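You operate a simulated robot arm through the tools that you are given. There is no shell and no other tool. Be economical: measure what you need, move in short steps, check, and stop when the job is done.

Carry out the task below with a simulated robot arm. There is one attempt and no reset: what you move stays moved.

JOB
Put things in order on the top of the small pine table. At the end: the jam jar is on the brown keepsake box; the brown folded card stands where the purple rolled socks stood; the purple rolled socks stands where the green travel bottle stood; the green travel bottle stands where the jam jar stood; whatever was shut is shut again. Leave all else as you found it, and nothing knocked over.
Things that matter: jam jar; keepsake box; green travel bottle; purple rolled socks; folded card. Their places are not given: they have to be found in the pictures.

Only the result counts: the job must be done as asked and must still hold three seconds after the hand-in. Knocking over, shifting, dropping, spilling or breaking anything else fails it.

ROBOT AND FRAMES
A 7-joint arm with a two-finger parallel gripper, fixed in place. Base frame: the origin is at the foot of the arm, x ahead of it, y to its left, z up; the work surface is at about z = 750. Readings come in mm, rad, newtons and seconds.
With the tool pointing down near the work surface it reaches from about 200 to 680 mm from the base axis. Its first joint turns from -1.152 to 1.152 rad. Payload 2.4 kg.
The tool frame sits at the grasp point between the pads (the TCP): z along the fingers, y along the line on which they close. The tips reach 30 mm beyond it. The gripper opens to 94 mm. The fingers are 28 mm wide and 10 mm thick; the gripper's body (50 by 96 mm) begins 55 mm behind the TCP.
Orientation is told as [roll, pitch, yaw] about the base's x, y, z axes, in that order, counted from this pose: with the fingers straight down and closing along the base's y, the tool's x points along the base's -x, its y along +y and its z along -z.

CONTROLS
- The arm moves only by the tool send_rows. Its argument "motion" is a list that holds one entry, the list of rows, each a list of 7 numbers: the shift along the tool's x, y, z in mm, then the turn, a rotation vector about the tool's x, y, z in rad, then the opening, from 0 (shut) to 1 (fully open). In form: [[[tx, ty, tz, wx, wy, wz, gripper], ...]]. A call has 1 to 10 rows; each row is the pose to reach, as a shift and turn from the pose commanded when the call began, along the tool's axes at that moment. A row lasts 0.2 s, in which the tool goes at most 50 mm and 0.15 rad; a call with a longer step from one row to the next is refused whole, and so is a gripper value outside its range. Where a pose cannot be reached the arm comes as near as it can. A force on the tool above 40 N (or 10 N above the force at the start of the call, whichever is more), or a blocked arm, ends the call early, and 0.2 s more pass. The fingers move at their own pace (about 153 mm/s each) and stop on an object; they squeeze with about 25 N. The grip force told is the motor's: it shows also when the fingers shut on nothing. Time passes only in rows, and 0.2 s behind the last, so rows that repeat a pose let the fingers close. The reply holds the time, the measured pose of the TCP, the force on the tool along the base axes, the opening and the grip force, in the units named above and with some noise.
- Cameras (640 x 400 px; columns grow to the right, rows downward): "scene" is fixed at [37, 472.8, 1441.2]; the picture's right is [-0.76, -0.64, 0.00], its down [-0.39, 0.46, -0.80] and it looks along [0.52, -0.61, -0.60] (base axes); focal length 350 px, centre (320, 200). "wrist" rides on the gripper at [-37, 0, -58] in the tool frame; the picture's right is [0.00, -1.00, 0.00], its down [0.97, 0.00, -0.24] and it looks along [0.24, 0.00, 0.97] (tool axes); focal length 218 px, centre (320, 200).
- grab_frame(camera): a new picture of that camera. The clock stands still meanwhile.
- point_at(camera, pixels): for up to 12 pixels [column, row] of the newest picture of that camera ("zoom" is the newest enlarged one), the place [x, y, z] in the base frame of the surface seen there, good to about 3 mm. The clock stands still meanwhile.
- zoom(camera, box): a new picture of the part [left, top, right, bottom] of that camera's present view, enlarged. The clock stands still meanwhile.
- job_done(): hands the job in; it is judged then, once.

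Work in short steps. Measure before you move; look again where a grasp or a placing could have gone wrong, and mend it. You have 80 turns and 38 pictures in all, those below and enlarged ones among them. Open the gripper and draw the arm clear of the work before you hand the job in, unless the task says otherwise; then end with one line.

The tools are called after "Call:" as name(argument=value, ...) on one line, values as JSON. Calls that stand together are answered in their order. send_rows: Moves the arm, as the interface text tells. Its arguments: {"type":"object","properties":{"motion":{"type":"array","items":{"type":"array","items":{"type":"array","items":{"type":"number"}}}}},"required":["motion"]} The other tools are called the same way: grab_frame (camera) takes a picture; point_at (camera, pixels) gives the place of the surface under pixels of a picture; zoom (camera, box) takes an enlarged picture of a part of a camera's view; job_done () hands the job in.

At the start:

```text
t: 0.0
eef_pos: [353.5, -125.1, 1091.5]
ee_rot: [-0.001, -0.001, 0.0]
contact_force: [1.3, 0.3, -0.7]
finger_gap: 94.5
grasp_force: 0.0
```

scene: 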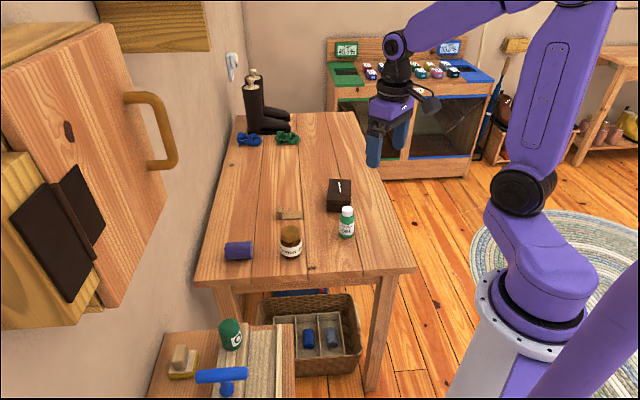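
wrist: 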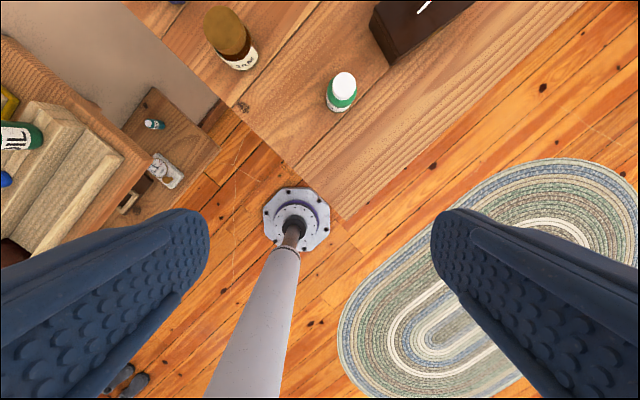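

The table shows a purple roll (238,250), a jar (290,242), a small brown item (290,214), a dark brown box (340,195) and a green bottle (346,222). I'll zoom in to see the details.

Call:
zoom(camera="scene", box=[200, 160, 400, 285])

Call:
zoom(camera="scene", box=[210, 60, 390, 172])

```text
3.20 times, centred on (300, 222) of scene
```

zoom: 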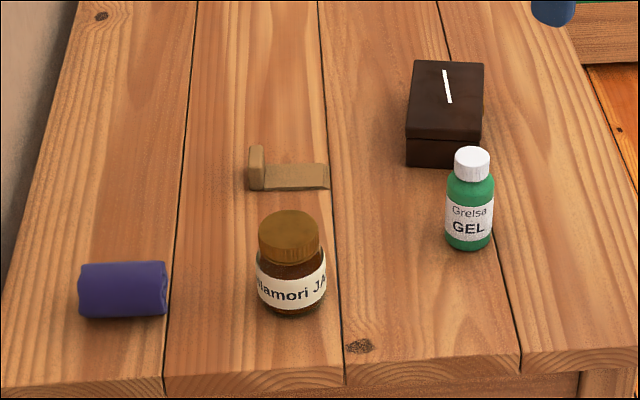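

```text
3.56 times, centred on (300, 116) of scene
```

zoom: 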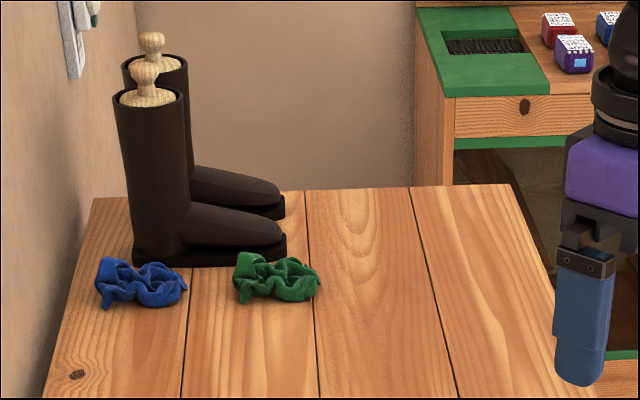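

I need positions now. I'll use the scene picture's own pixels (its view is unchanged) and take a closer zoom on the card and box.

Call:
zoom(camera="scene", box=[270, 170, 366, 230])

Call:
point_at(camera="scene", pixels=[[227, 246], [251, 244], [250, 256], [227, 259], [238, 248], [290, 230], [290, 250], [346, 209], [346, 230], [238, 262], [290, 258], [346, 239]])

```text
6.67 times, centred on (318, 200) of scene
```

zoom: 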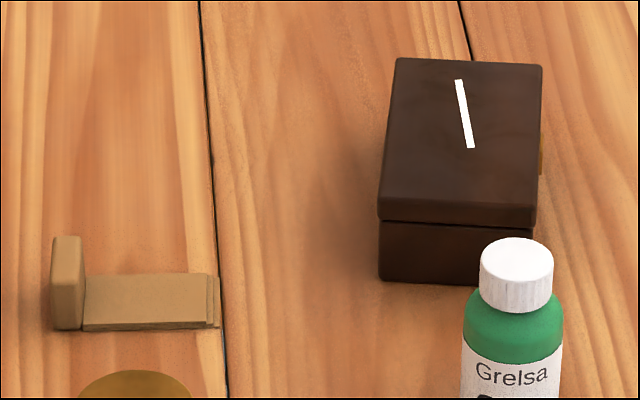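

```text
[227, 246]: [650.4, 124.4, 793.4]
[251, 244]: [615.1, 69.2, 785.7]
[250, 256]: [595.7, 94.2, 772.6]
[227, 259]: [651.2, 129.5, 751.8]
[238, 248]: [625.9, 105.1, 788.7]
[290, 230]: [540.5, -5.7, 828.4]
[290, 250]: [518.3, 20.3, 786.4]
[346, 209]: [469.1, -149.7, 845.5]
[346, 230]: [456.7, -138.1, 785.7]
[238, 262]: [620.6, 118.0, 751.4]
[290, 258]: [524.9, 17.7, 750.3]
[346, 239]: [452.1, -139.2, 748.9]
```

The card is an L lying with one upright leaf (zoom 68,280) and a flat leaf (150,300); the box lid is shut. I'll measure the card and the lid.

Call:
point_at(camera="zoom", pixels=[[55, 242], [78, 242], [68, 240], [53, 325], [68, 290], [90, 280], [90, 325], [205, 280], [205, 322], [216, 320], [150, 300], [150, 340]])

Call:
point_at(camera="zoom", pixels=[[402, 64], [538, 70], [530, 200], [384, 195], [465, 120], [450, 130], [470, 140], [455, 250], [541, 155], [383, 276], [500, 120], [516, 245]])

```text
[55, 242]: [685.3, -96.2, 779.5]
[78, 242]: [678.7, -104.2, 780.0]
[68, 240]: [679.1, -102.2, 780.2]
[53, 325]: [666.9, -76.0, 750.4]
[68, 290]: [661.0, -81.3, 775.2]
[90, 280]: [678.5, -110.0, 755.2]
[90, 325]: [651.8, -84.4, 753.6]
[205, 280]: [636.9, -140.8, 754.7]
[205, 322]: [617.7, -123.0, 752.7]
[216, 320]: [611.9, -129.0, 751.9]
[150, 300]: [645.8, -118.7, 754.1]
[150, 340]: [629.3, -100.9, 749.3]
```

```text
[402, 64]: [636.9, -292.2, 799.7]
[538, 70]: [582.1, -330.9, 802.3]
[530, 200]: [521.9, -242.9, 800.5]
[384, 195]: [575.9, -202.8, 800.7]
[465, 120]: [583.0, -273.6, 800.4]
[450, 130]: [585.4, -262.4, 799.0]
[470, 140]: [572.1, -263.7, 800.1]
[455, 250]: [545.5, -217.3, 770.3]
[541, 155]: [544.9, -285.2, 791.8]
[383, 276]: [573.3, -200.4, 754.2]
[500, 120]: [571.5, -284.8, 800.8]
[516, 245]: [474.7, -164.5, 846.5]
```

The card's upright leaf (z 780) is about 37 mm wide at r≈680, and the box lid is centred near (579,-267,800). I'll go above the table for a downward wrist view to get accurate centres.

Call:
send_rows(motion=[[[-34, 13, 26, 0, 0, 0, 1], [-67, 26, 52, 0, 0, 0, 1], [-100, 39, 78, 0, 0, 0, 1], [-134, 52, 105, 0, 0, 0, 1], [-167, 65, 131, 0, 0, 0, 1], [-167, 65, 131, 0, 0, 0, 1]]])

Call:
grab_frame(camera="wrist")

```text
t: 1.4
eef_pos: [521.8, -59.7, 960.6]
ee_rot: [0.001, -0.001, 0.001]
contact_force: [0.4, -0.4, -0.3]
finger_gap: 94.0
grasp_force: 0.1
```

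```text
32 pictures are left
```

wrist: 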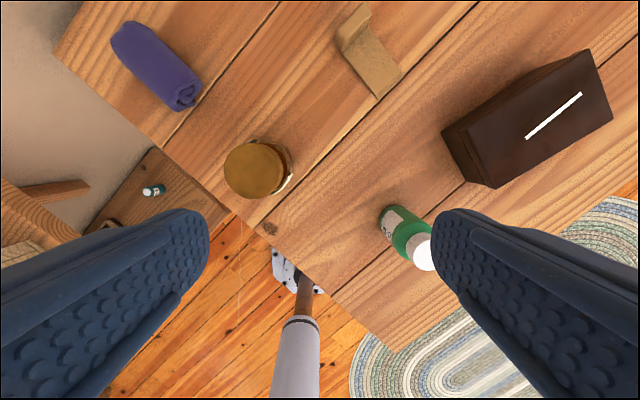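

The wrist view shows the jar lid (254,170), bottle (405,235), card (365,50), socks (155,65) and box. I'll measure edges of each.

Call:
point_at(camera="wrist", pixels=[[225, 170], [282, 170], [254, 144], [254, 196], [254, 170], [291, 170], [394, 205], [382, 225], [424, 255], [420, 235], [424, 270], [408, 212]])

Call:
point_at(camera="wrist", pixels=[[132, 25], [113, 48], [183, 107], [198, 82], [155, 65], [340, 20], [365, 5], [345, 40], [371, 15], [378, 95], [399, 72], [353, 50]])

Call:
point_at(camera="wrist", pixels=[[469, 123], [590, 52], [610, 116], [495, 184], [553, 116], [540, 130], [443, 132], [485, 182], [520, 100], [368, 35], [374, 30], [365, 60]])

```text
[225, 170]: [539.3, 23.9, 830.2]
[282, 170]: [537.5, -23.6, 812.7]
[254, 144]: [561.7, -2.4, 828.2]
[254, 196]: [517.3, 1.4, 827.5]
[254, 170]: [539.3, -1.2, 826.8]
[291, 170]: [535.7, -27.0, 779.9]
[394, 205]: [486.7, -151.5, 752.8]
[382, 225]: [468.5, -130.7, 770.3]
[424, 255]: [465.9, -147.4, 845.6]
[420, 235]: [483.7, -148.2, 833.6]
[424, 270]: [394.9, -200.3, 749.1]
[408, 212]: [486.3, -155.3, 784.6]
```

```text
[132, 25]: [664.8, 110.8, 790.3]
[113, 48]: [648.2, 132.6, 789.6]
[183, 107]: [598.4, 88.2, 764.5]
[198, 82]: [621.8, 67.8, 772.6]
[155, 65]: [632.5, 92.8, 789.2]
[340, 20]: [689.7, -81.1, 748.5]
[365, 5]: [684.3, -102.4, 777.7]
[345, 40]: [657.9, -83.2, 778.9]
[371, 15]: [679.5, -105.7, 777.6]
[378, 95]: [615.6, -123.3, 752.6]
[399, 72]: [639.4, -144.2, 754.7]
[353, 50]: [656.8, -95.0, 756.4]
```

```text
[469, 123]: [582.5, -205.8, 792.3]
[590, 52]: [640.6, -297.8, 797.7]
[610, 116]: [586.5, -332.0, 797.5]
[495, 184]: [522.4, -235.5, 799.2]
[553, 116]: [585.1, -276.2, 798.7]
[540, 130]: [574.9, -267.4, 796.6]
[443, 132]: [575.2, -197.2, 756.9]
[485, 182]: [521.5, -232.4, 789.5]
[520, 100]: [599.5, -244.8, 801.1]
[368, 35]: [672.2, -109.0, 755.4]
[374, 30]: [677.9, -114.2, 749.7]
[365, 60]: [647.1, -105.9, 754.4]
```

The jar centre is about (539.5,-0.5) with its lid top at 828 and a body about 54 mm wide. I'll move above it and descend to TCP z≈792.

Call:
send_rows(motion=[[[-10, 30, 0, 0, 0, 0, 1], [-19, 60, 0, 0, 0, 0, 1], [-19, 60, 40, 0, 0, 0, 1], [-19, 60, 80, 0, 0, 0, 1], [-19, 60, 110, 0, 0, 0, 1], [-19, 60, 140, 0, 0, 0, 1], [-19, 60, 168, 0, 0, 0, 1], [-19, 60, 168, 0, 0, 0, 1]]])

Call:
grab_frame(camera="wrist")

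```text
t: 3.2
eef_pos: [540.3, 0.7, 791.9]
ee_rot: [0.0, 0.001, 0.0]
contact_force: [0.8, 0.2, -0.4]
finger_gap: 93.9
grasp_force: 0.0
```

```text
31 pictures are left
```

wrist: 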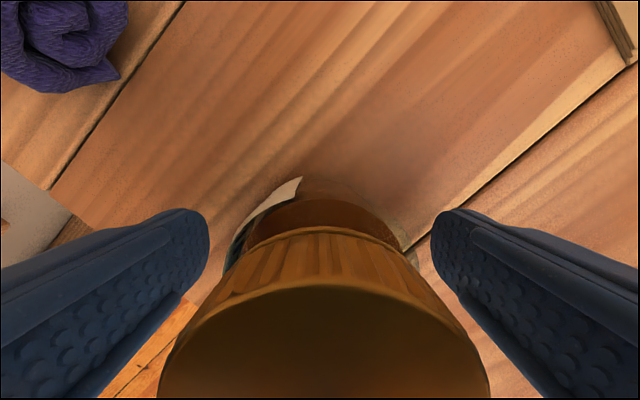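

The jar sits centred between the fingers, so I'll close on it and lift slightly.

Call:
send_rows(motion=[[[0, 0, 0, 0, 0, 0, 0], [0, 0, 0, 0, 0, 0, 0], [0, 0, 0, 0, 0, 0, 0], [0, 0, -10, 0, 0, 0, 0], [0, 0, -40, 0, 0, 0, 0], [0, 0, -80, 0, 0, 0, 0], [0, 0, -110, 0, 0, 0, 0]]])

```text
t: 4.8
eef_pos: [539.0, 0.9, 903.9]
ee_rot: [0.0, 0.001, -0.001]
contact_force: [-0.7, 0.0, -3.2]
finger_gap: 58.8
grasp_force: 25.2
```

The jar is held (gap 58.8 mm, about 3 N), its bottom at about z 862. I'll carry it over the box centre (581,-267).

Call:
send_rows(motion=[[[-7, -45, 0, 0, 0, 0, 0], [-14, -90, 0, 0, 0, 0, 0], [-21, -135, 0, 0, 0, 0, 0], [-28, -180, 0, 0, 0, 0, 0], [-35, -225, 0, 0, 0, 0, 0], [-41, -267, 0, 0, 0, 0, 0], [-41, -267, 30, 0, 0, 0, 0], [-41, -267, 50, 0, 0, 0, 0], [-41, -267, 50, 0, 0, 0, 0]]])

Call:
zoom(camera="scene", box=[270, 130, 398, 210])

```text
t: 6.8
eef_pos: [579.9, -266.0, 853.2]
ee_rot: [0.0, 0.001, 0.0]
contact_force: [0.3, 0.2, -2.9]
finger_gap: 58.9
grasp_force: 25.3
```

```text
5.00 times, centred on (334, 170) of scene
```

zoom: 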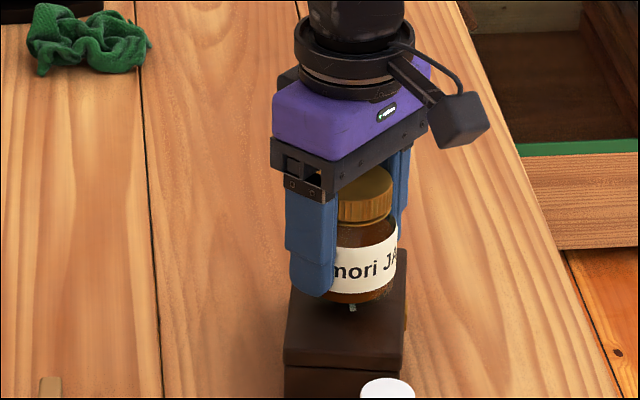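

The jar is above the box lid with about 10 mm to go. I'll lower it in small steps and watch the force.

Call:
send_rows(motion=[[[0, 0, 4, 0, 0, 0, 0], [0, 0, 7, 0, 0, 0, 0], [0, 0, 8.5, 0, 0, 0, 0], [0, 0, 8.5, 0, 0, 0, 0]]])

```text
t: 7.8
eef_pos: [580.4, -266.3, 843.5]
ee_rot: [-0.001, 0.0, -0.001]
contact_force: [0.0, 0.4, -2.4]
finger_gap: 58.6
grasp_force: 25.4
```

The force is still just the jar's weight, so I'll go a little lower.

Call:
send_rows(motion=[[[0, 0, 0.7, 0, 0, 0, 0], [0, 0, 1.4, 0, 0, 0, 0], [0, 0, 1.4, 0, 0, 0, 0]]])

```text
t: 8.6
eef_pos: [581.6, -266.3, 842.9]
ee_rot: [0.001, 0.002, 0.0]
contact_force: [0.4, -0.2, -3.0]
finger_gap: 58.9
grasp_force: 25.1
```

Call:
send_rows(motion=[[[0, 0, 0.7, 0, 0, 0, 0], [0, 0, 1.4, 0, 0, 0, 0], [0, 0, 1.4, 0, 0, 0, 0]]])

```text
t: 9.4
eef_pos: [582.0, -267.1, 842.2]
ee_rot: [0.001, -0.003, -0.002]
contact_force: [-4.5, 2.8, 13.0]
finger_gap: 58.7
grasp_force: 24.6
```

Contact shows at +13 N: the jar sits on the lid. I'll open and rise straight up.

Call:
send_rows(motion=[[[0, 0, -0.5, 0, 0, 0, 0], [0, 0, -0.5, 0, 0, 0, 1], [0, 0, -0.5, 0, 0, 0, 1], [0, 0, -0.5, 0, 0, 0, 1], [0, 0, -30, 0, 0, 0, 1], [0, 0, -70, 0, 0, 0, 1], [0, 0, -110, 0, 0, 0, 1]]])

Call:
zoom(camera="scene", box=[260, 145, 388, 225])

```text
t: 11.0
eef_pos: [580.4, -267.8, 951.4]
ee_rot: [0.0, 0.001, -0.001]
contact_force: [-0.4, 0.9, 0.4]
finger_gap: 94.2
grasp_force: 0.1
```

```text
5.00 times, centred on (324, 185) of scene
```

zoom: 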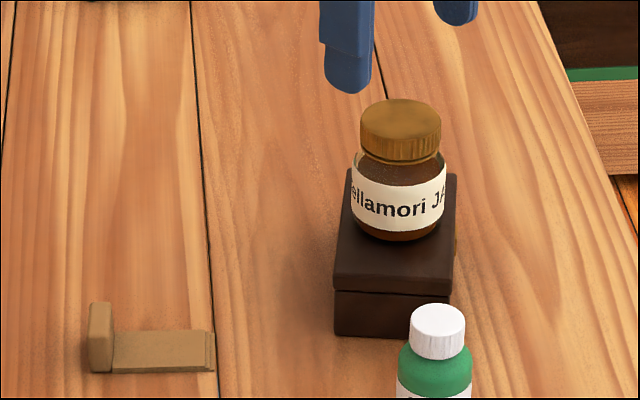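

The jar stands well on the box. Next I'll move over the bottle and look down to fix its centre.

Call:
send_rows(motion=[[[28, 29, -9, 0, 0, 0, 1], [56, 58, -9, 0, 0, 0, 1], [84, 87, -9, 0, 0, 0, 1], [112, 117, -9, 0, 0, 0, 1], [112, 117, -9, 0, 0, 0, 1]]])

Call:
grab_frame(camera="wrist")

```text
t: 12.2
eef_pos: [467.9, -148.5, 961.8]
ee_rot: [-0.001, 0.001, 0.001]
contact_force: [-0.1, 0.8, -0.7]
finger_gap: 94.2
grasp_force: 0.0
```

```text
28 pictures are left
```

wrist: 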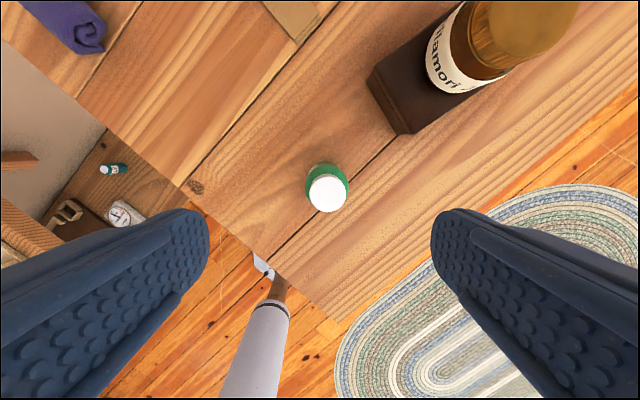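

Call:
point_at(camera="wrist", pixels=[[328, 193], [309, 193], [347, 193], [328, 175], [328, 211], [306, 182], [348, 180], [326, 163], [327, 169]])

```text
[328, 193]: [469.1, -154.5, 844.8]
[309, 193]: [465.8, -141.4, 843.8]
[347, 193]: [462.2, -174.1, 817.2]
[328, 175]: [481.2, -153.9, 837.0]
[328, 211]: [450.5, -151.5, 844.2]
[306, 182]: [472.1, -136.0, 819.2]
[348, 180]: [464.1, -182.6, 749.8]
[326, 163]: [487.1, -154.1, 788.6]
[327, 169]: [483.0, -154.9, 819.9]
```

The bottle centre is about (467,-154.5) with its top at 845. I'll descend to TCP z≈798 and close.

Call:
send_rows(motion=[[[1, -5, 20, 0, 0, 0, 1], [1, -5, 60, 0, 0, 0, 1], [1, -5, 100, 0, 0, 0, 1], [1, -5, 135, 0, 0, 0, 1], [1, -5, 163, 0, 0, 0, 1], [1, -5, 163, 0, 0, 0, 1], [1, -5, 163, 0, 0, 0, 0], [1, -5, 163, 0, 0, 0, 0], [1, -5, 163, 0, 0, 0, 0], [1, -5, 163, 0, 0, 0, 0]]])

```text
t: 14.4
eef_pos: [468.4, -154.0, 798.1]
ee_rot: [0.0, 0.0, 0.0]
contact_force: [-0.6, -0.7, -0.4]
finger_gap: 41.5
grasp_force: 24.8
```

The bottle is held (41.5 mm gap). I'll lift it, carry it to the jar's old spot (539.5,0), and lower it to near the surface.

Call:
send_rows(motion=[[[0, 0, -10, 0, 0, 0, 0], [0, 0, -50, 0, 0, 0, 0], [-18, 39, -60, 0, 0, 0, 0], [-36, 78, -60, 0, 0, 0, 0], [-54, 117, -60, 0, 0, 0, 0], [-72.5, 155, -60, 0, 0, 0, 0], [-72.5, 155, -40, 0, 0, 0, 0], [-72.5, 155, -15, 0, 0, 0, 0], [-72.5, 155, -4, 0, 0, 0, 0], [-72.5, 155, -2, 0, 0, 0, 0]]])

Call:
zoom(camera="scene", box=[210, 180, 370, 280])

```text
t: 16.6
eef_pos: [540.3, 0.5, 799.2]
ee_rot: [-0.001, 0.0, -0.001]
contact_force: [0.1, 0.9, -1.1]
finger_gap: 41.4
grasp_force: 25.4
```

```text
4.00 times, centred on (290, 230) of scene
```

zoom: 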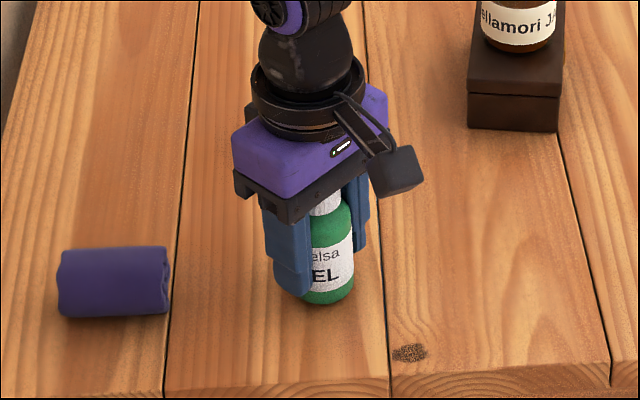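

The bottle is upright just above the old jar spot. I'll lower the last 2 mm, release and rise.

Call:
send_rows(motion=[[[0, 0, 1, 0, 0, 0, 0], [0, 0, 2, 0, 0, 0, 0], [0, 0, 2, 0, 0, 0, 0]]])

```text
t: 17.4
eef_pos: [541.5, 0.8, 798.0]
ee_rot: [-0.001, 0.0, -0.001]
contact_force: [0.1, 0.4, -0.8]
finger_gap: 41.3
grasp_force: 24.7
```

There is no clear contact yet, so I'll lower 1 mm more, then release and rise to look at the socks.

Call:
send_rows(motion=[[[0, 0, 0.5, 0, 0, 0, 0], [0, 0, 1, 0, 0, 0, 0], [0, 0, 1, 0, 0, 0, 0]]])

```text
t: 18.2
eef_pos: [541.2, 1.4, 796.8]
ee_rot: [-0.002, 0.0, 0.001]
contact_force: [0.2, 0.4, -1.3]
finger_gap: 41.4
grasp_force: 24.4
```

Call:
send_rows(motion=[[[0, 0, 0.5, 0, 0, 0, 0], [0, 0, 1, 0, 0, 0, 0], [0, 0, 1, 0, 0, 0, 0]]])

```text
t: 19.0
eef_pos: [541.2, 0.5, 796.5]
ee_rot: [0.0, 0.001, 0.001]
contact_force: [-5.3, 0.1, 16.8]
finger_gap: 41.4
grasp_force: 24.8
```

Contact is firm, so I'll release and rise.

Call:
send_rows(motion=[[[0, 0, -0.7, 0, 0, 0, 0], [0, 0, -0.7, 0, 0, 0, 1], [0, 0, -0.7, 0, 0, 0, 1], [0, 0, -0.7, 0, 0, 0, 1], [0, 0, -30, 0, 0, 0, 1], [0, 0, -70, 0, 0, 0, 1], [0, 0, -115, 0, 0, 0, 1], [-35, 35, -124, 0, 0, 0, 1], [-70, 70, -124, 0, 0, 0, 1], [-70, 100, -124, 0, 0, 0, 1]]])

Call:
grab_frame(camera="wrist")

```text
refused: row 8 steps farther than a row can; nothing moved
```

```text
26 pictures are left
```

wrist: 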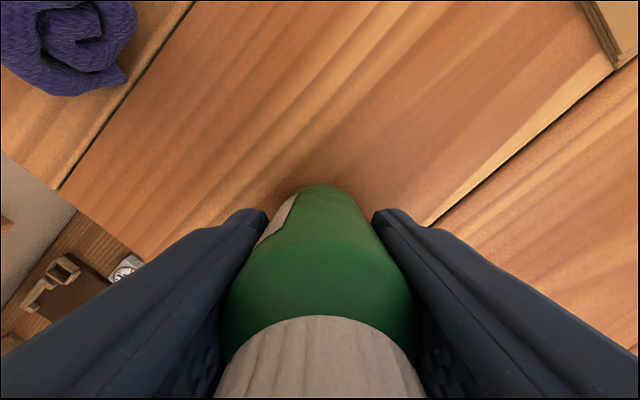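

One row stepped too far and the call was refused. I'll resend with smaller steps.

Call:
send_rows(motion=[[[0, 0, -0.7, 0, 0, 0, 0], [0, 0, -0.7, 0, 0, 0, 1], [0, 0, -0.7, 0, 0, 0, 1], [0, 0, -0.7, 0, 0, 0, 1], [0, 0, -40, 0, 0, 0, 1], [0, 0, -80, 0, 0, 0, 1], [0, 0, -124, 0, 0, 0, 1], [-30, 33, -124, 0, 0, 0, 1], [-60, 66, -124, 0, 0, 0, 1], [-90, 100, -124, 0, 0, 0, 1]]])

Call:
grab_frame(camera="wrist")

```text
t: 21.2
eef_pos: [630.4, 100.2, 919.9]
ee_rot: [0.0, 0.0, 0.0]
contact_force: [-0.6, -0.2, 0.2]
finger_gap: 93.9
grasp_force: 0.0
```

```text
25 pictures are left
```

wrist: 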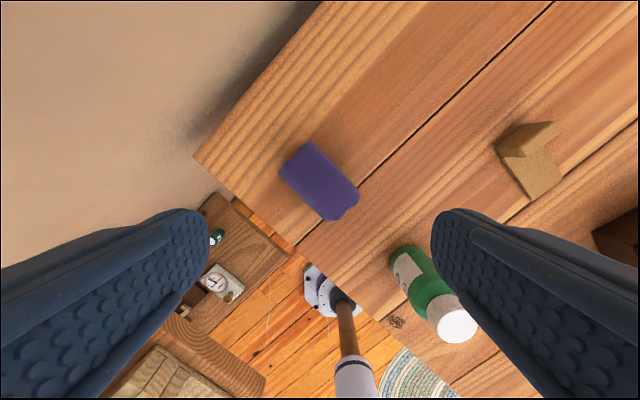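

The bottle stands upright at the jar's old spot. I'll measure the socks' outline, with corners at (282,170), (312,144), (357,190) and (332,219).

Call:
point_at(camera="wrist", pixels=[[284, 171], [312, 146], [355, 190], [332, 215], [297, 157], [320, 180], [344, 203], [335, 166], [307, 195], [348, 175]])

Call:
point_at(camera="wrist", pixels=[[510, 137], [551, 122], [500, 147], [558, 130], [510, 152], [533, 199], [560, 178], [526, 157], [550, 148], [530, 140], [455, 325], [395, 260]])

```text
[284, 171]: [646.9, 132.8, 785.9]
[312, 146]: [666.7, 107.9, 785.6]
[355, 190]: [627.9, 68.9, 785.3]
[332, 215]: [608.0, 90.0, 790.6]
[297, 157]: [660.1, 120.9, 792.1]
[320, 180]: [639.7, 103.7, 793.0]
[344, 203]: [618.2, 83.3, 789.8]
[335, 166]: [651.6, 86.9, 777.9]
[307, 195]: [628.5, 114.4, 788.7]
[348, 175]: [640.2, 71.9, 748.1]
```

```text
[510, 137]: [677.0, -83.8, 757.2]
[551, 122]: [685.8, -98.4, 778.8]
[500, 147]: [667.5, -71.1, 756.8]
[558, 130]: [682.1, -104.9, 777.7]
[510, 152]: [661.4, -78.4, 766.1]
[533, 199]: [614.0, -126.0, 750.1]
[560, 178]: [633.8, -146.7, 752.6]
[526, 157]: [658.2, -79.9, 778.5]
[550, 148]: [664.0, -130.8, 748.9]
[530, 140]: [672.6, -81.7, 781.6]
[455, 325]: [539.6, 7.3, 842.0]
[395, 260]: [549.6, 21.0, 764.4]
```

The socks' centre is about (637,100), their axis 45° and the top at 792. I'll turn +45° in yaw and descend to TCP z≈786.

Call:
send_rows(motion=[[[-3, 0, 0, 0, 0, -0.131, 1], [-7, 0, 0, 0, 0, -0.262, 1], [-7, 0, 0, 0, 0, -0.393, 1], [-7, 0, 0, 0, 0, -0.524, 1], [-7, 0, 20, 0, 0, -0.655, 1], [-7, 0, 50, 0, 0, -0.785, 1], [-7, 0, 80, 0, 0, -0.785, 1], [-7, 0, 80, 0, 0, -0.785, 1]]])

Call:
grab_frame(camera="wrist")

```text
t: 23.0
eef_pos: [638.3, 100.1, 838.6]
ee_rot: [0.001, -0.002, 0.787]
contact_force: [0.0, 0.1, 0.5]
finger_gap: 93.9
grasp_force: 0.0
```

```text
24 pictures are left
```

wrist: 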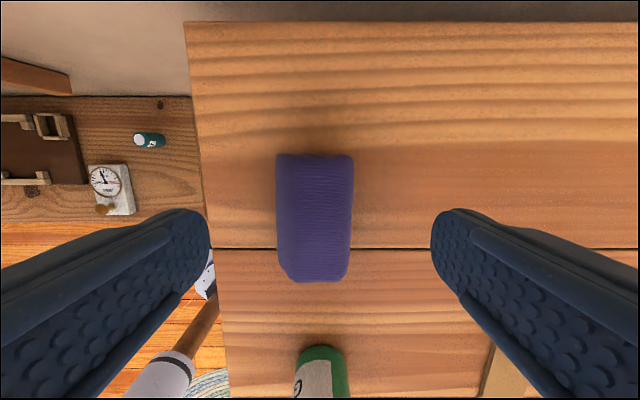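

The socks are aligned and centred between the fingers. I'll descend and close.

Call:
send_rows(motion=[[[0, 1, 25, 0, 0, 0, 1], [0, 1, 45, 0, 0, 0, 1], [0, 1, 53, 0, 0, 0, 1], [0, 1, 53, 0, 0, 0, 1], [0, 1, 53, 0, 0, 0, 0], [0, 1, 53, 0, 0, 0, 0], [0, 1, 53, 0, 0, 0, 0], [0, 1, 53, 0, 0, 0, 0]]])

```text
t: 24.8
eef_pos: [637.3, 100.9, 787.2]
ee_rot: [-0.001, -0.002, 0.785]
contact_force: [0.0, -0.1, -0.2]
finger_gap: 54.8
grasp_force: 24.9
```

The gap reads 54.8 mm, wider than the ~42 mm I expected for the socks. I'll check the picture before lifting.

Call:
grab_frame(camera="wrist")

Call:
zoom(camera="scene", box=[180, 190, 308, 270])

```text
23 pictures are left
```

wrist: 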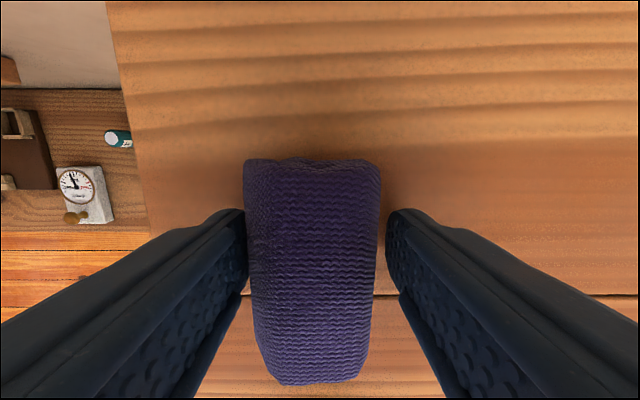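

```text
5.00 times, centred on (244, 230) of scene
```

zoom: 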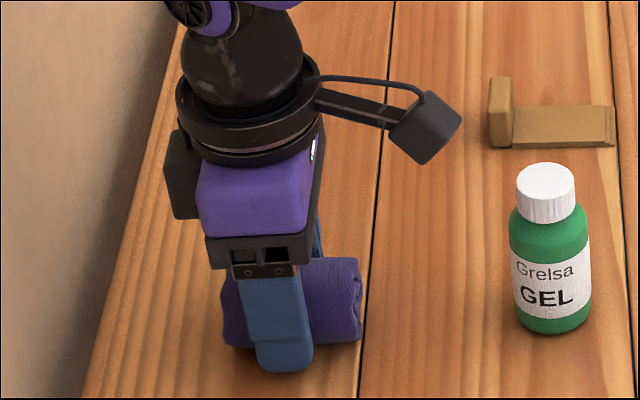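

The fingers hold the socks firmly. I'll lift 120 mm to clear the bottle on the way and verify the hold.

Call:
send_rows(motion=[[[0, 0, -10, 0, 0, 0, 0], [0, 0, -45, 0, 0, 0, 0], [0, 0, -85, 0, 0, 0, 0], [0, 0, -120, 0, 0, 0, 0], [0, 0, -120, 0, 0, 0, 0]]])

Call:
grab_frame(camera="wrist")

```text
t: 26.0
eef_pos: [637.6, 101.6, 906.3]
ee_rot: [0.001, -0.002, 0.785]
contact_force: [-0.4, 0.6, -0.5]
finger_gap: 54.5
grasp_force: 24.9
```

```text
21 pictures are left
```

wrist: 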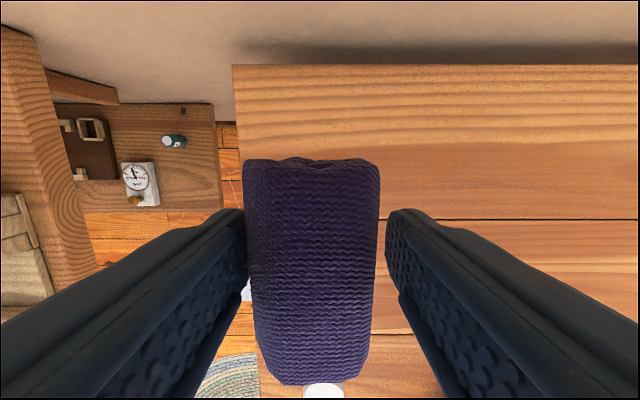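

The socks are held. I'll carry them above the bottle's old spot (467,-154.5).

Call:
send_rows(motion=[[[43, -9, 0, 0, 0, 0, 0], [86, -18, 0, 0, 0, 0, 0], [129, -27, 0, 0, 0, 0, 0], [172, -36, 0, 0, 0, 0, 0], [215, -45, 0, 0, 0, 0, 0], [258, -54, 0, 0, 0, 0, 0], [301, -62, 0, 0, 0, 0, 0], [301, -62, 40, 0, 0, 0, 0], [301, -62, 85, 0, 0, 0, 0], [301, -62, 112, 0, 0, 0, 0]]])

Call:
zoom(camera="scene", box=[260, 165, 388, 245])

```text
t: 28.2
eef_pos: [467.7, -155.4, 793.7]
ee_rot: [0.001, 0.002, 0.787]
contact_force: [-0.6, -0.1, -1.0]
finger_gap: 54.9
grasp_force: 25.2
```

```text
5.00 times, centred on (324, 205) of scene
```

zoom: 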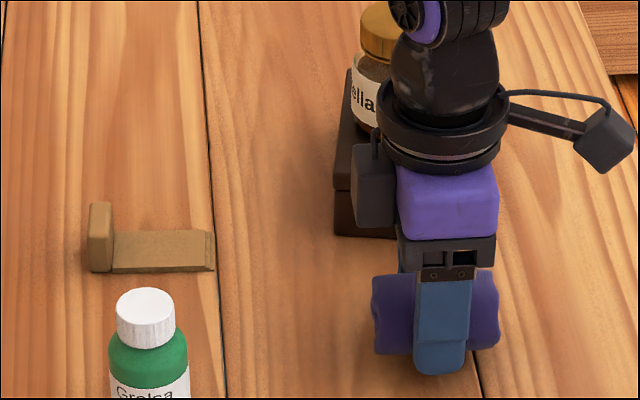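

The socks are just above the target. I'll lower the last ~7 mm slowly.

Call:
send_rows(motion=[[[0, 0, 3, 0, 0, 0, 0], [0, 0, 5, 0, 0, 0, 0], [0, 0, 7, 0, 0, 0, 0], [0, 0, 7, 0, 0, 0, 0]]])

```text
t: 29.2
eef_pos: [467.8, -155.6, 787.8]
ee_rot: [-0.001, -0.001, 0.786]
contact_force: [0.6, -0.3, -1.1]
finger_gap: 54.6
grasp_force: 25.0
```

Call:
send_rows(motion=[[[0, 0, 0.7, 0, 0, 0, 0], [0, 0, 1.4, 0, 0, 0, 0], [0, 0, 1.4, 0, 0, 0, 0]]])

```text
t: 30.0
eef_pos: [468.0, -153.7, 786.3]
ee_rot: [0.001, -0.001, 0.787]
contact_force: [0.8, 0.1, 1.0]
finger_gap: 54.6
grasp_force: 25.6
```

The socks are touching the table; I'll release and rise.

Call:
send_rows(motion=[[[0, 0, 0.3, 0, 0, 0, 0], [0, 0, 0.3, 0, 0, 0, 1], [0, 0, 0.3, 0, 0, 0, 1], [0, 0, 0.3, 0, 0, 0, 1], [0, 0, -30, 0, 0, 0, 1], [0, 0, -70, 0, 0, 0, 1], [0, 0, -115, 0, 0, 0, 1]]])

Call:
grab_frame(camera="wrist")

```text
t: 31.6
eef_pos: [468.6, -155.2, 900.3]
ee_rot: [0.0, 0.002, 0.786]
contact_force: [0.2, -0.1, 0.0]
finger_gap: 94.1
grasp_force: 0.0
```

```text
19 pictures are left
```

wrist: 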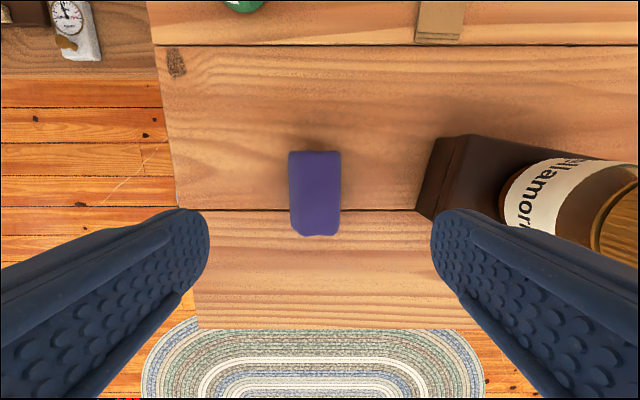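

The socks stand at the bottle's old spot, within about 3 mm. I'll move above the card with the same yaw (the fingers close across its width).

Call:
send_rows(motion=[[[-36, -20, 0, 0, 0, 0, 1], [-73, -39, 0, 0, 0, 0, 1], [-109, -58, 0, 0, 0, 0, 1], [-146, -78, 0, 0, 0, 0, 1], [-182, -97, 0, 0, 0, 0, 1], [-182, -97, 30, 0, 0, 0, 1], [-182, -97, 30, 0, 0, 0, 1]]])

Call:
grab_frame(camera="wrist")

```text
t: 33.2
eef_pos: [665.7, -96.3, 870.2]
ee_rot: [0.001, 0.0, 0.784]
contact_force: [0.2, -0.8, 0.2]
finger_gap: 93.9
grasp_force: 0.1
```

```text
18 pictures are left
```

wrist: 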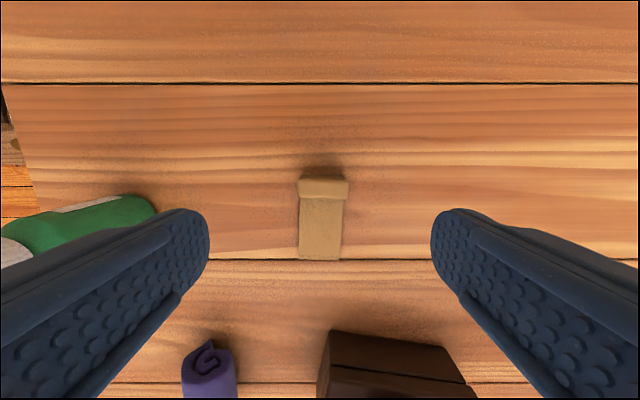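

The card is aligned with the tool and centred at column ~322. I'll measure its outline precisely.

Call:
point_at(camera="wrist", pixels=[[301, 180], [345, 181], [301, 196], [344, 197], [302, 205], [342, 205], [301, 257], [338, 257], [320, 230], [320, 188], [320, 179], [320, 252]])

Call:
zoom(camera="wrist", box=[272, 160, 368, 270])

```text
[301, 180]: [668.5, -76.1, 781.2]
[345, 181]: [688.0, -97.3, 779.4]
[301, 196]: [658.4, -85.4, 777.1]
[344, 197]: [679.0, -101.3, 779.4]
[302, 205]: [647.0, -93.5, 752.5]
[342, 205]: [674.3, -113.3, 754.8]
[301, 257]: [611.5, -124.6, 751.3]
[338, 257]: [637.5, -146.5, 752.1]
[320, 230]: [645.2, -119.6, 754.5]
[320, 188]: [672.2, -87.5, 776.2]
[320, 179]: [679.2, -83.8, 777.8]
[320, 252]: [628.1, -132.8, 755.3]
```

```text
3.64 times, centred on (320, 215) of wrist
```

zoom: 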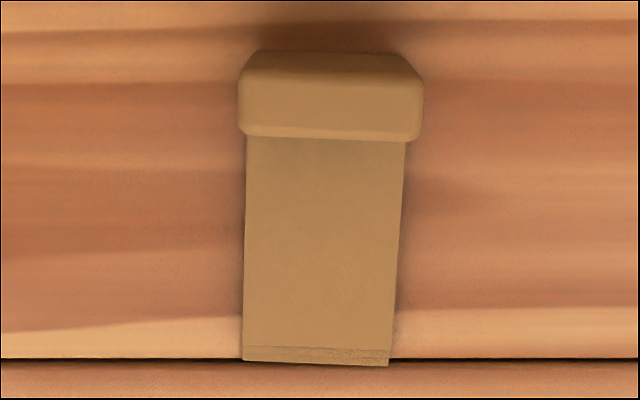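

The upright block centre is about (673,-90) and the whole footprint centre about (652,-110). I'll descend to TCP z≈784.5, tips just off the table, without closing yet.

Call:
send_rows(motion=[[[-2, 0, 30, 0, 0, 0, 1], [-2, 0, 55, 0, 0, 0, 1], [-2, 0, 75, 0, 0, 0, 1], [-2, 0, 85, 0, 0, 0, 1], [-2, 0, 85, 0, 0, 0, 1]]])

Call:
grab_frame(camera="wrist")

```text
t: 34.4
eef_pos: [667.6, -94.2, 784.7]
ee_rot: [-0.001, -0.001, 0.785]
contact_force: [0.0, 0.2, 0.3]
finger_gap: 93.9
grasp_force: 0.0
```

```text
16 pictures are left
```

wrist: 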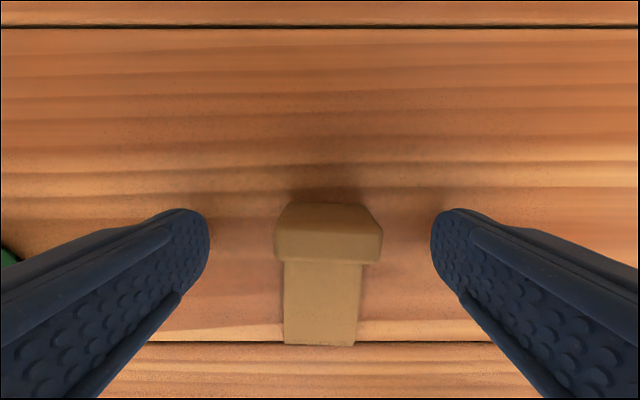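

The block sits between the fingers. I'll shift 2 mm to centre, close, and lift a little.

Call:
send_rows(motion=[[[0, -2, 0, 0, 0, 0, 1], [0, -2, 0, 0, 0, 0, 0], [0, -2, 0, 0, 0, 0, 0], [0, -2, 0, 0, 0, 0, 0], [0, -2, 0, 0, 0, 0, 0], [0, -2, -8, 0, 0, 0, 0], [0, -2, -20, 0, 0, 0, 0], [0, -2, -20, 0, 0, 0, 0]]])

Call:
grab_frame(camera="wrist")

Call:
zoom(camera="scene", box=[240, 160, 352, 230])

```text
t: 36.2
eef_pos: [668.0, -95.8, 805.7]
ee_rot: [0.002, 0.0, 0.785]
contact_force: [-0.5, 0.5, -0.4]
finger_gap: 34.4
grasp_force: 24.9
```

```text
15 pictures are left
```

wrist: 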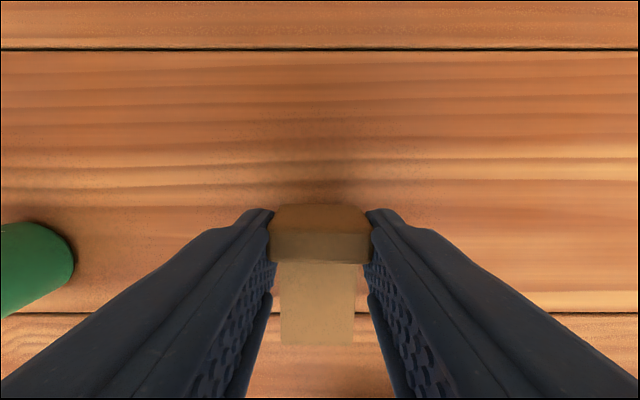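

```text
5.71 times, centred on (296, 195) of scene
```

zoom: 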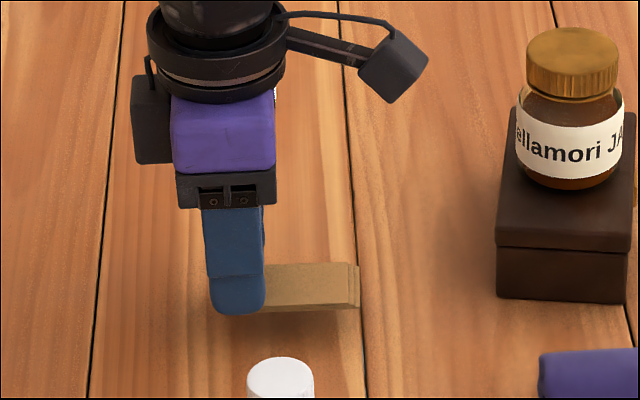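

The card is held (gap 34.4) and lifted level. I'll carry it to the socks' old spot with TCP target about (650,112), so that its footprint is centred there.

Call:
send_rows(motion=[[[0, 0, -30, 0, 0, 0, 0], [-27, 32, -30, 0, 0, 0, 0], [-54, 64, -30, 0, 0, 0, 0], [-81, 96, -30, 0, 0, 0, 0], [-108, 128, -30, 0, 0, 0, 0], [-134, 159, -30, 0, 0, 0, 0], [-134, 159, 0, 0, 0, 0, 0], [-134, 159, 14, 0, 0, 0, 0], [-134, 159, 14, 0, 0, 0, 0]]])

Call:
zoom(camera="scene", box=[180, 190, 308, 270])

```text
t: 38.2
eef_pos: [649.8, 111.5, 792.1]
ee_rot: [0.001, -0.001, 0.786]
contact_force: [-0.6, -0.7, 0.2]
finger_gap: 34.5
grasp_force: 24.4
```

```text
5.00 times, centred on (244, 230) of scene
```

zoom: 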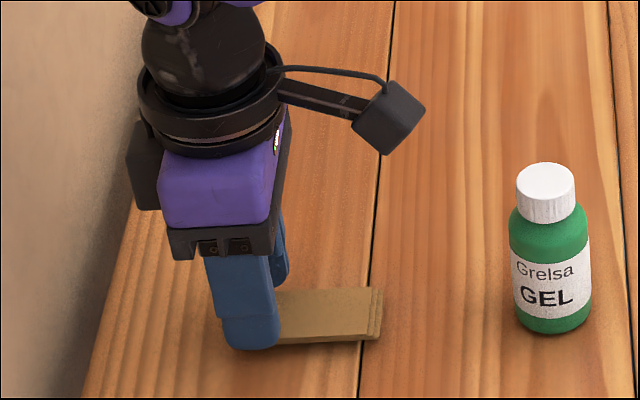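

The card is level above the spot at TCP z≈791, with the grasp height at 784.7. I'll lower it gently.

Call:
send_rows(motion=[[[0, 0, 3, 0, 0, 0, 0], [0, 0, 5, 0, 0, 0, 0], [0, 0, 6.5, 0, 0, 0, 0], [0, 0, 6.5, 0, 0, 0, 0]]])

```text
t: 39.2
eef_pos: [650.3, 111.4, 785.6]
ee_rot: [-0.001, 0.001, 0.786]
contact_force: [-0.6, 0.0, 0.0]
finger_gap: 34.5
grasp_force: 24.9
```

Call:
send_rows(motion=[[[0, 0, 0.6, 0, 0, 0, 0], [0, 0, 1.2, 0, 0, 0, 0], [0, 0, 1.2, 0, 0, 0, 0]]])

```text
t: 40.0
eef_pos: [651.2, 112.2, 785.5]
ee_rot: [0.0, 0.001, 0.786]
contact_force: [-2.6, -0.3, 8.6]
finger_gap: 34.5
grasp_force: 24.8
```

Contact is felt (8.6 N), so I'll release and rise straight up.

Call:
send_rows(motion=[[[0, 0, 0, 0, 0, 0, 0], [0, 0, 0, 0, 0, 0, 1], [0, 0, 0, 0, 0, 0, 1], [0, 0, 0, 0, 0, 0, 1], [0, 0, -30, 0, 0, 0, 1], [0, 0, -70, 0, 0, 0, 1], [0, 0, -110, 0, 0, 0, 1], [0, 0, -150, 0, 0, 0, 1]]])

Call:
grab_frame(camera="wrist")

Call:
grab_frame(camera="scene")

```text
t: 41.8
eef_pos: [650.0, 112.1, 935.1]
ee_rot: [0.001, 0.001, 0.786]
contact_force: [-0.1, 0.1, -0.1]
finger_gap: 94.1
grasp_force: 0.0
```

```text
12 pictures are left
```

wrist: 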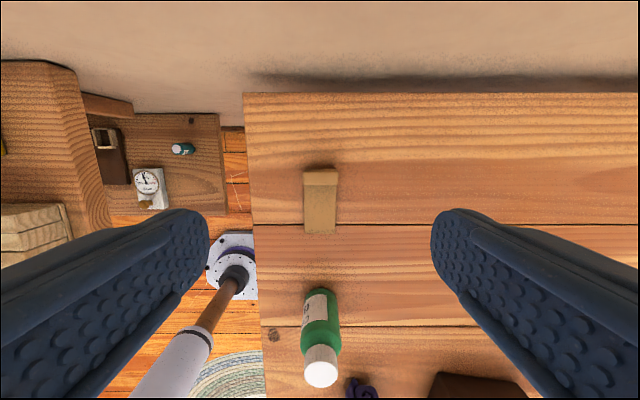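

```text
11 pictures are left
```

scene: 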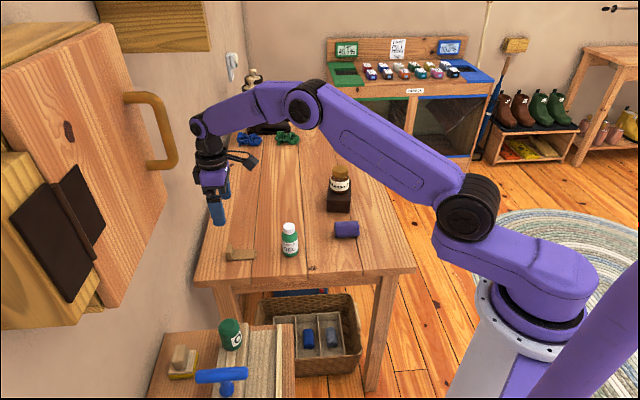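

Everything is placed. I'll check the card's position, then draw the arm back up towards its starting pose.

Call:
point_at(camera="wrist", pixels=[[304, 176], [337, 177], [304, 232], [334, 233], [320, 203], [320, 168]])

Call:
send_rows(motion=[[[0, 0, -45, 0, 0, 0, 1], [40, 5, -60, 0, 0, 0, 1], [85, 10, -75, 0, 0, 0, 1], [130, 15, -90, 0, 0, 0, 1], [175, 20, -105, 0, 0, 0, 1], [220, 25, -120, 0, 0, 0, 1], [265, 30, -135, 0, 0, 0, 1], [310, 36, -150, 0, 0, 0, 1], [350, 42, -155, 0, 0, 0, 1], [350, 42, -155, 0, 0, 0, 1]]])

Call:
zoom(camera="scene", box=[200, 110, 400, 285])

```text
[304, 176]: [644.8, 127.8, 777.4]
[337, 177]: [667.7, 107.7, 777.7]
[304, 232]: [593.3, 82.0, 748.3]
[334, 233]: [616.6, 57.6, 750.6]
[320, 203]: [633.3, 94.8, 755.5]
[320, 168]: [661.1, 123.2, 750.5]
```

```text
t: 44.0
eef_pos: [373.3, -106.9, 1087.8]
ee_rot: [0.0, 0.0, 0.786]
contact_force: [-0.5, -0.6, 0.0]
finger_gap: 94.0
grasp_force: 0.0
```

```text
2.29 times, centred on (300, 198) of scene
```

zoom: 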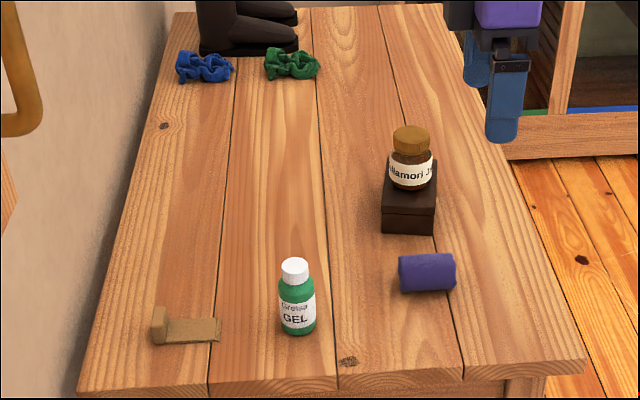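

The final view shows the jar on the shut box, and the bottle, socks and card upright in their new places within a few millimetres. The arm is clear, so I'll hand in.

Call:
job_done()

```text
The job is handed in.
```

I've handed in the job. The jam jar is on the shut keepsake box, and the bottle, socks and card each stand in their new places. By my readings the card is about 7 mm off its spot and the others are within about 3 mm. Nothing was knocked over, and the gripper is open and clear of the table.
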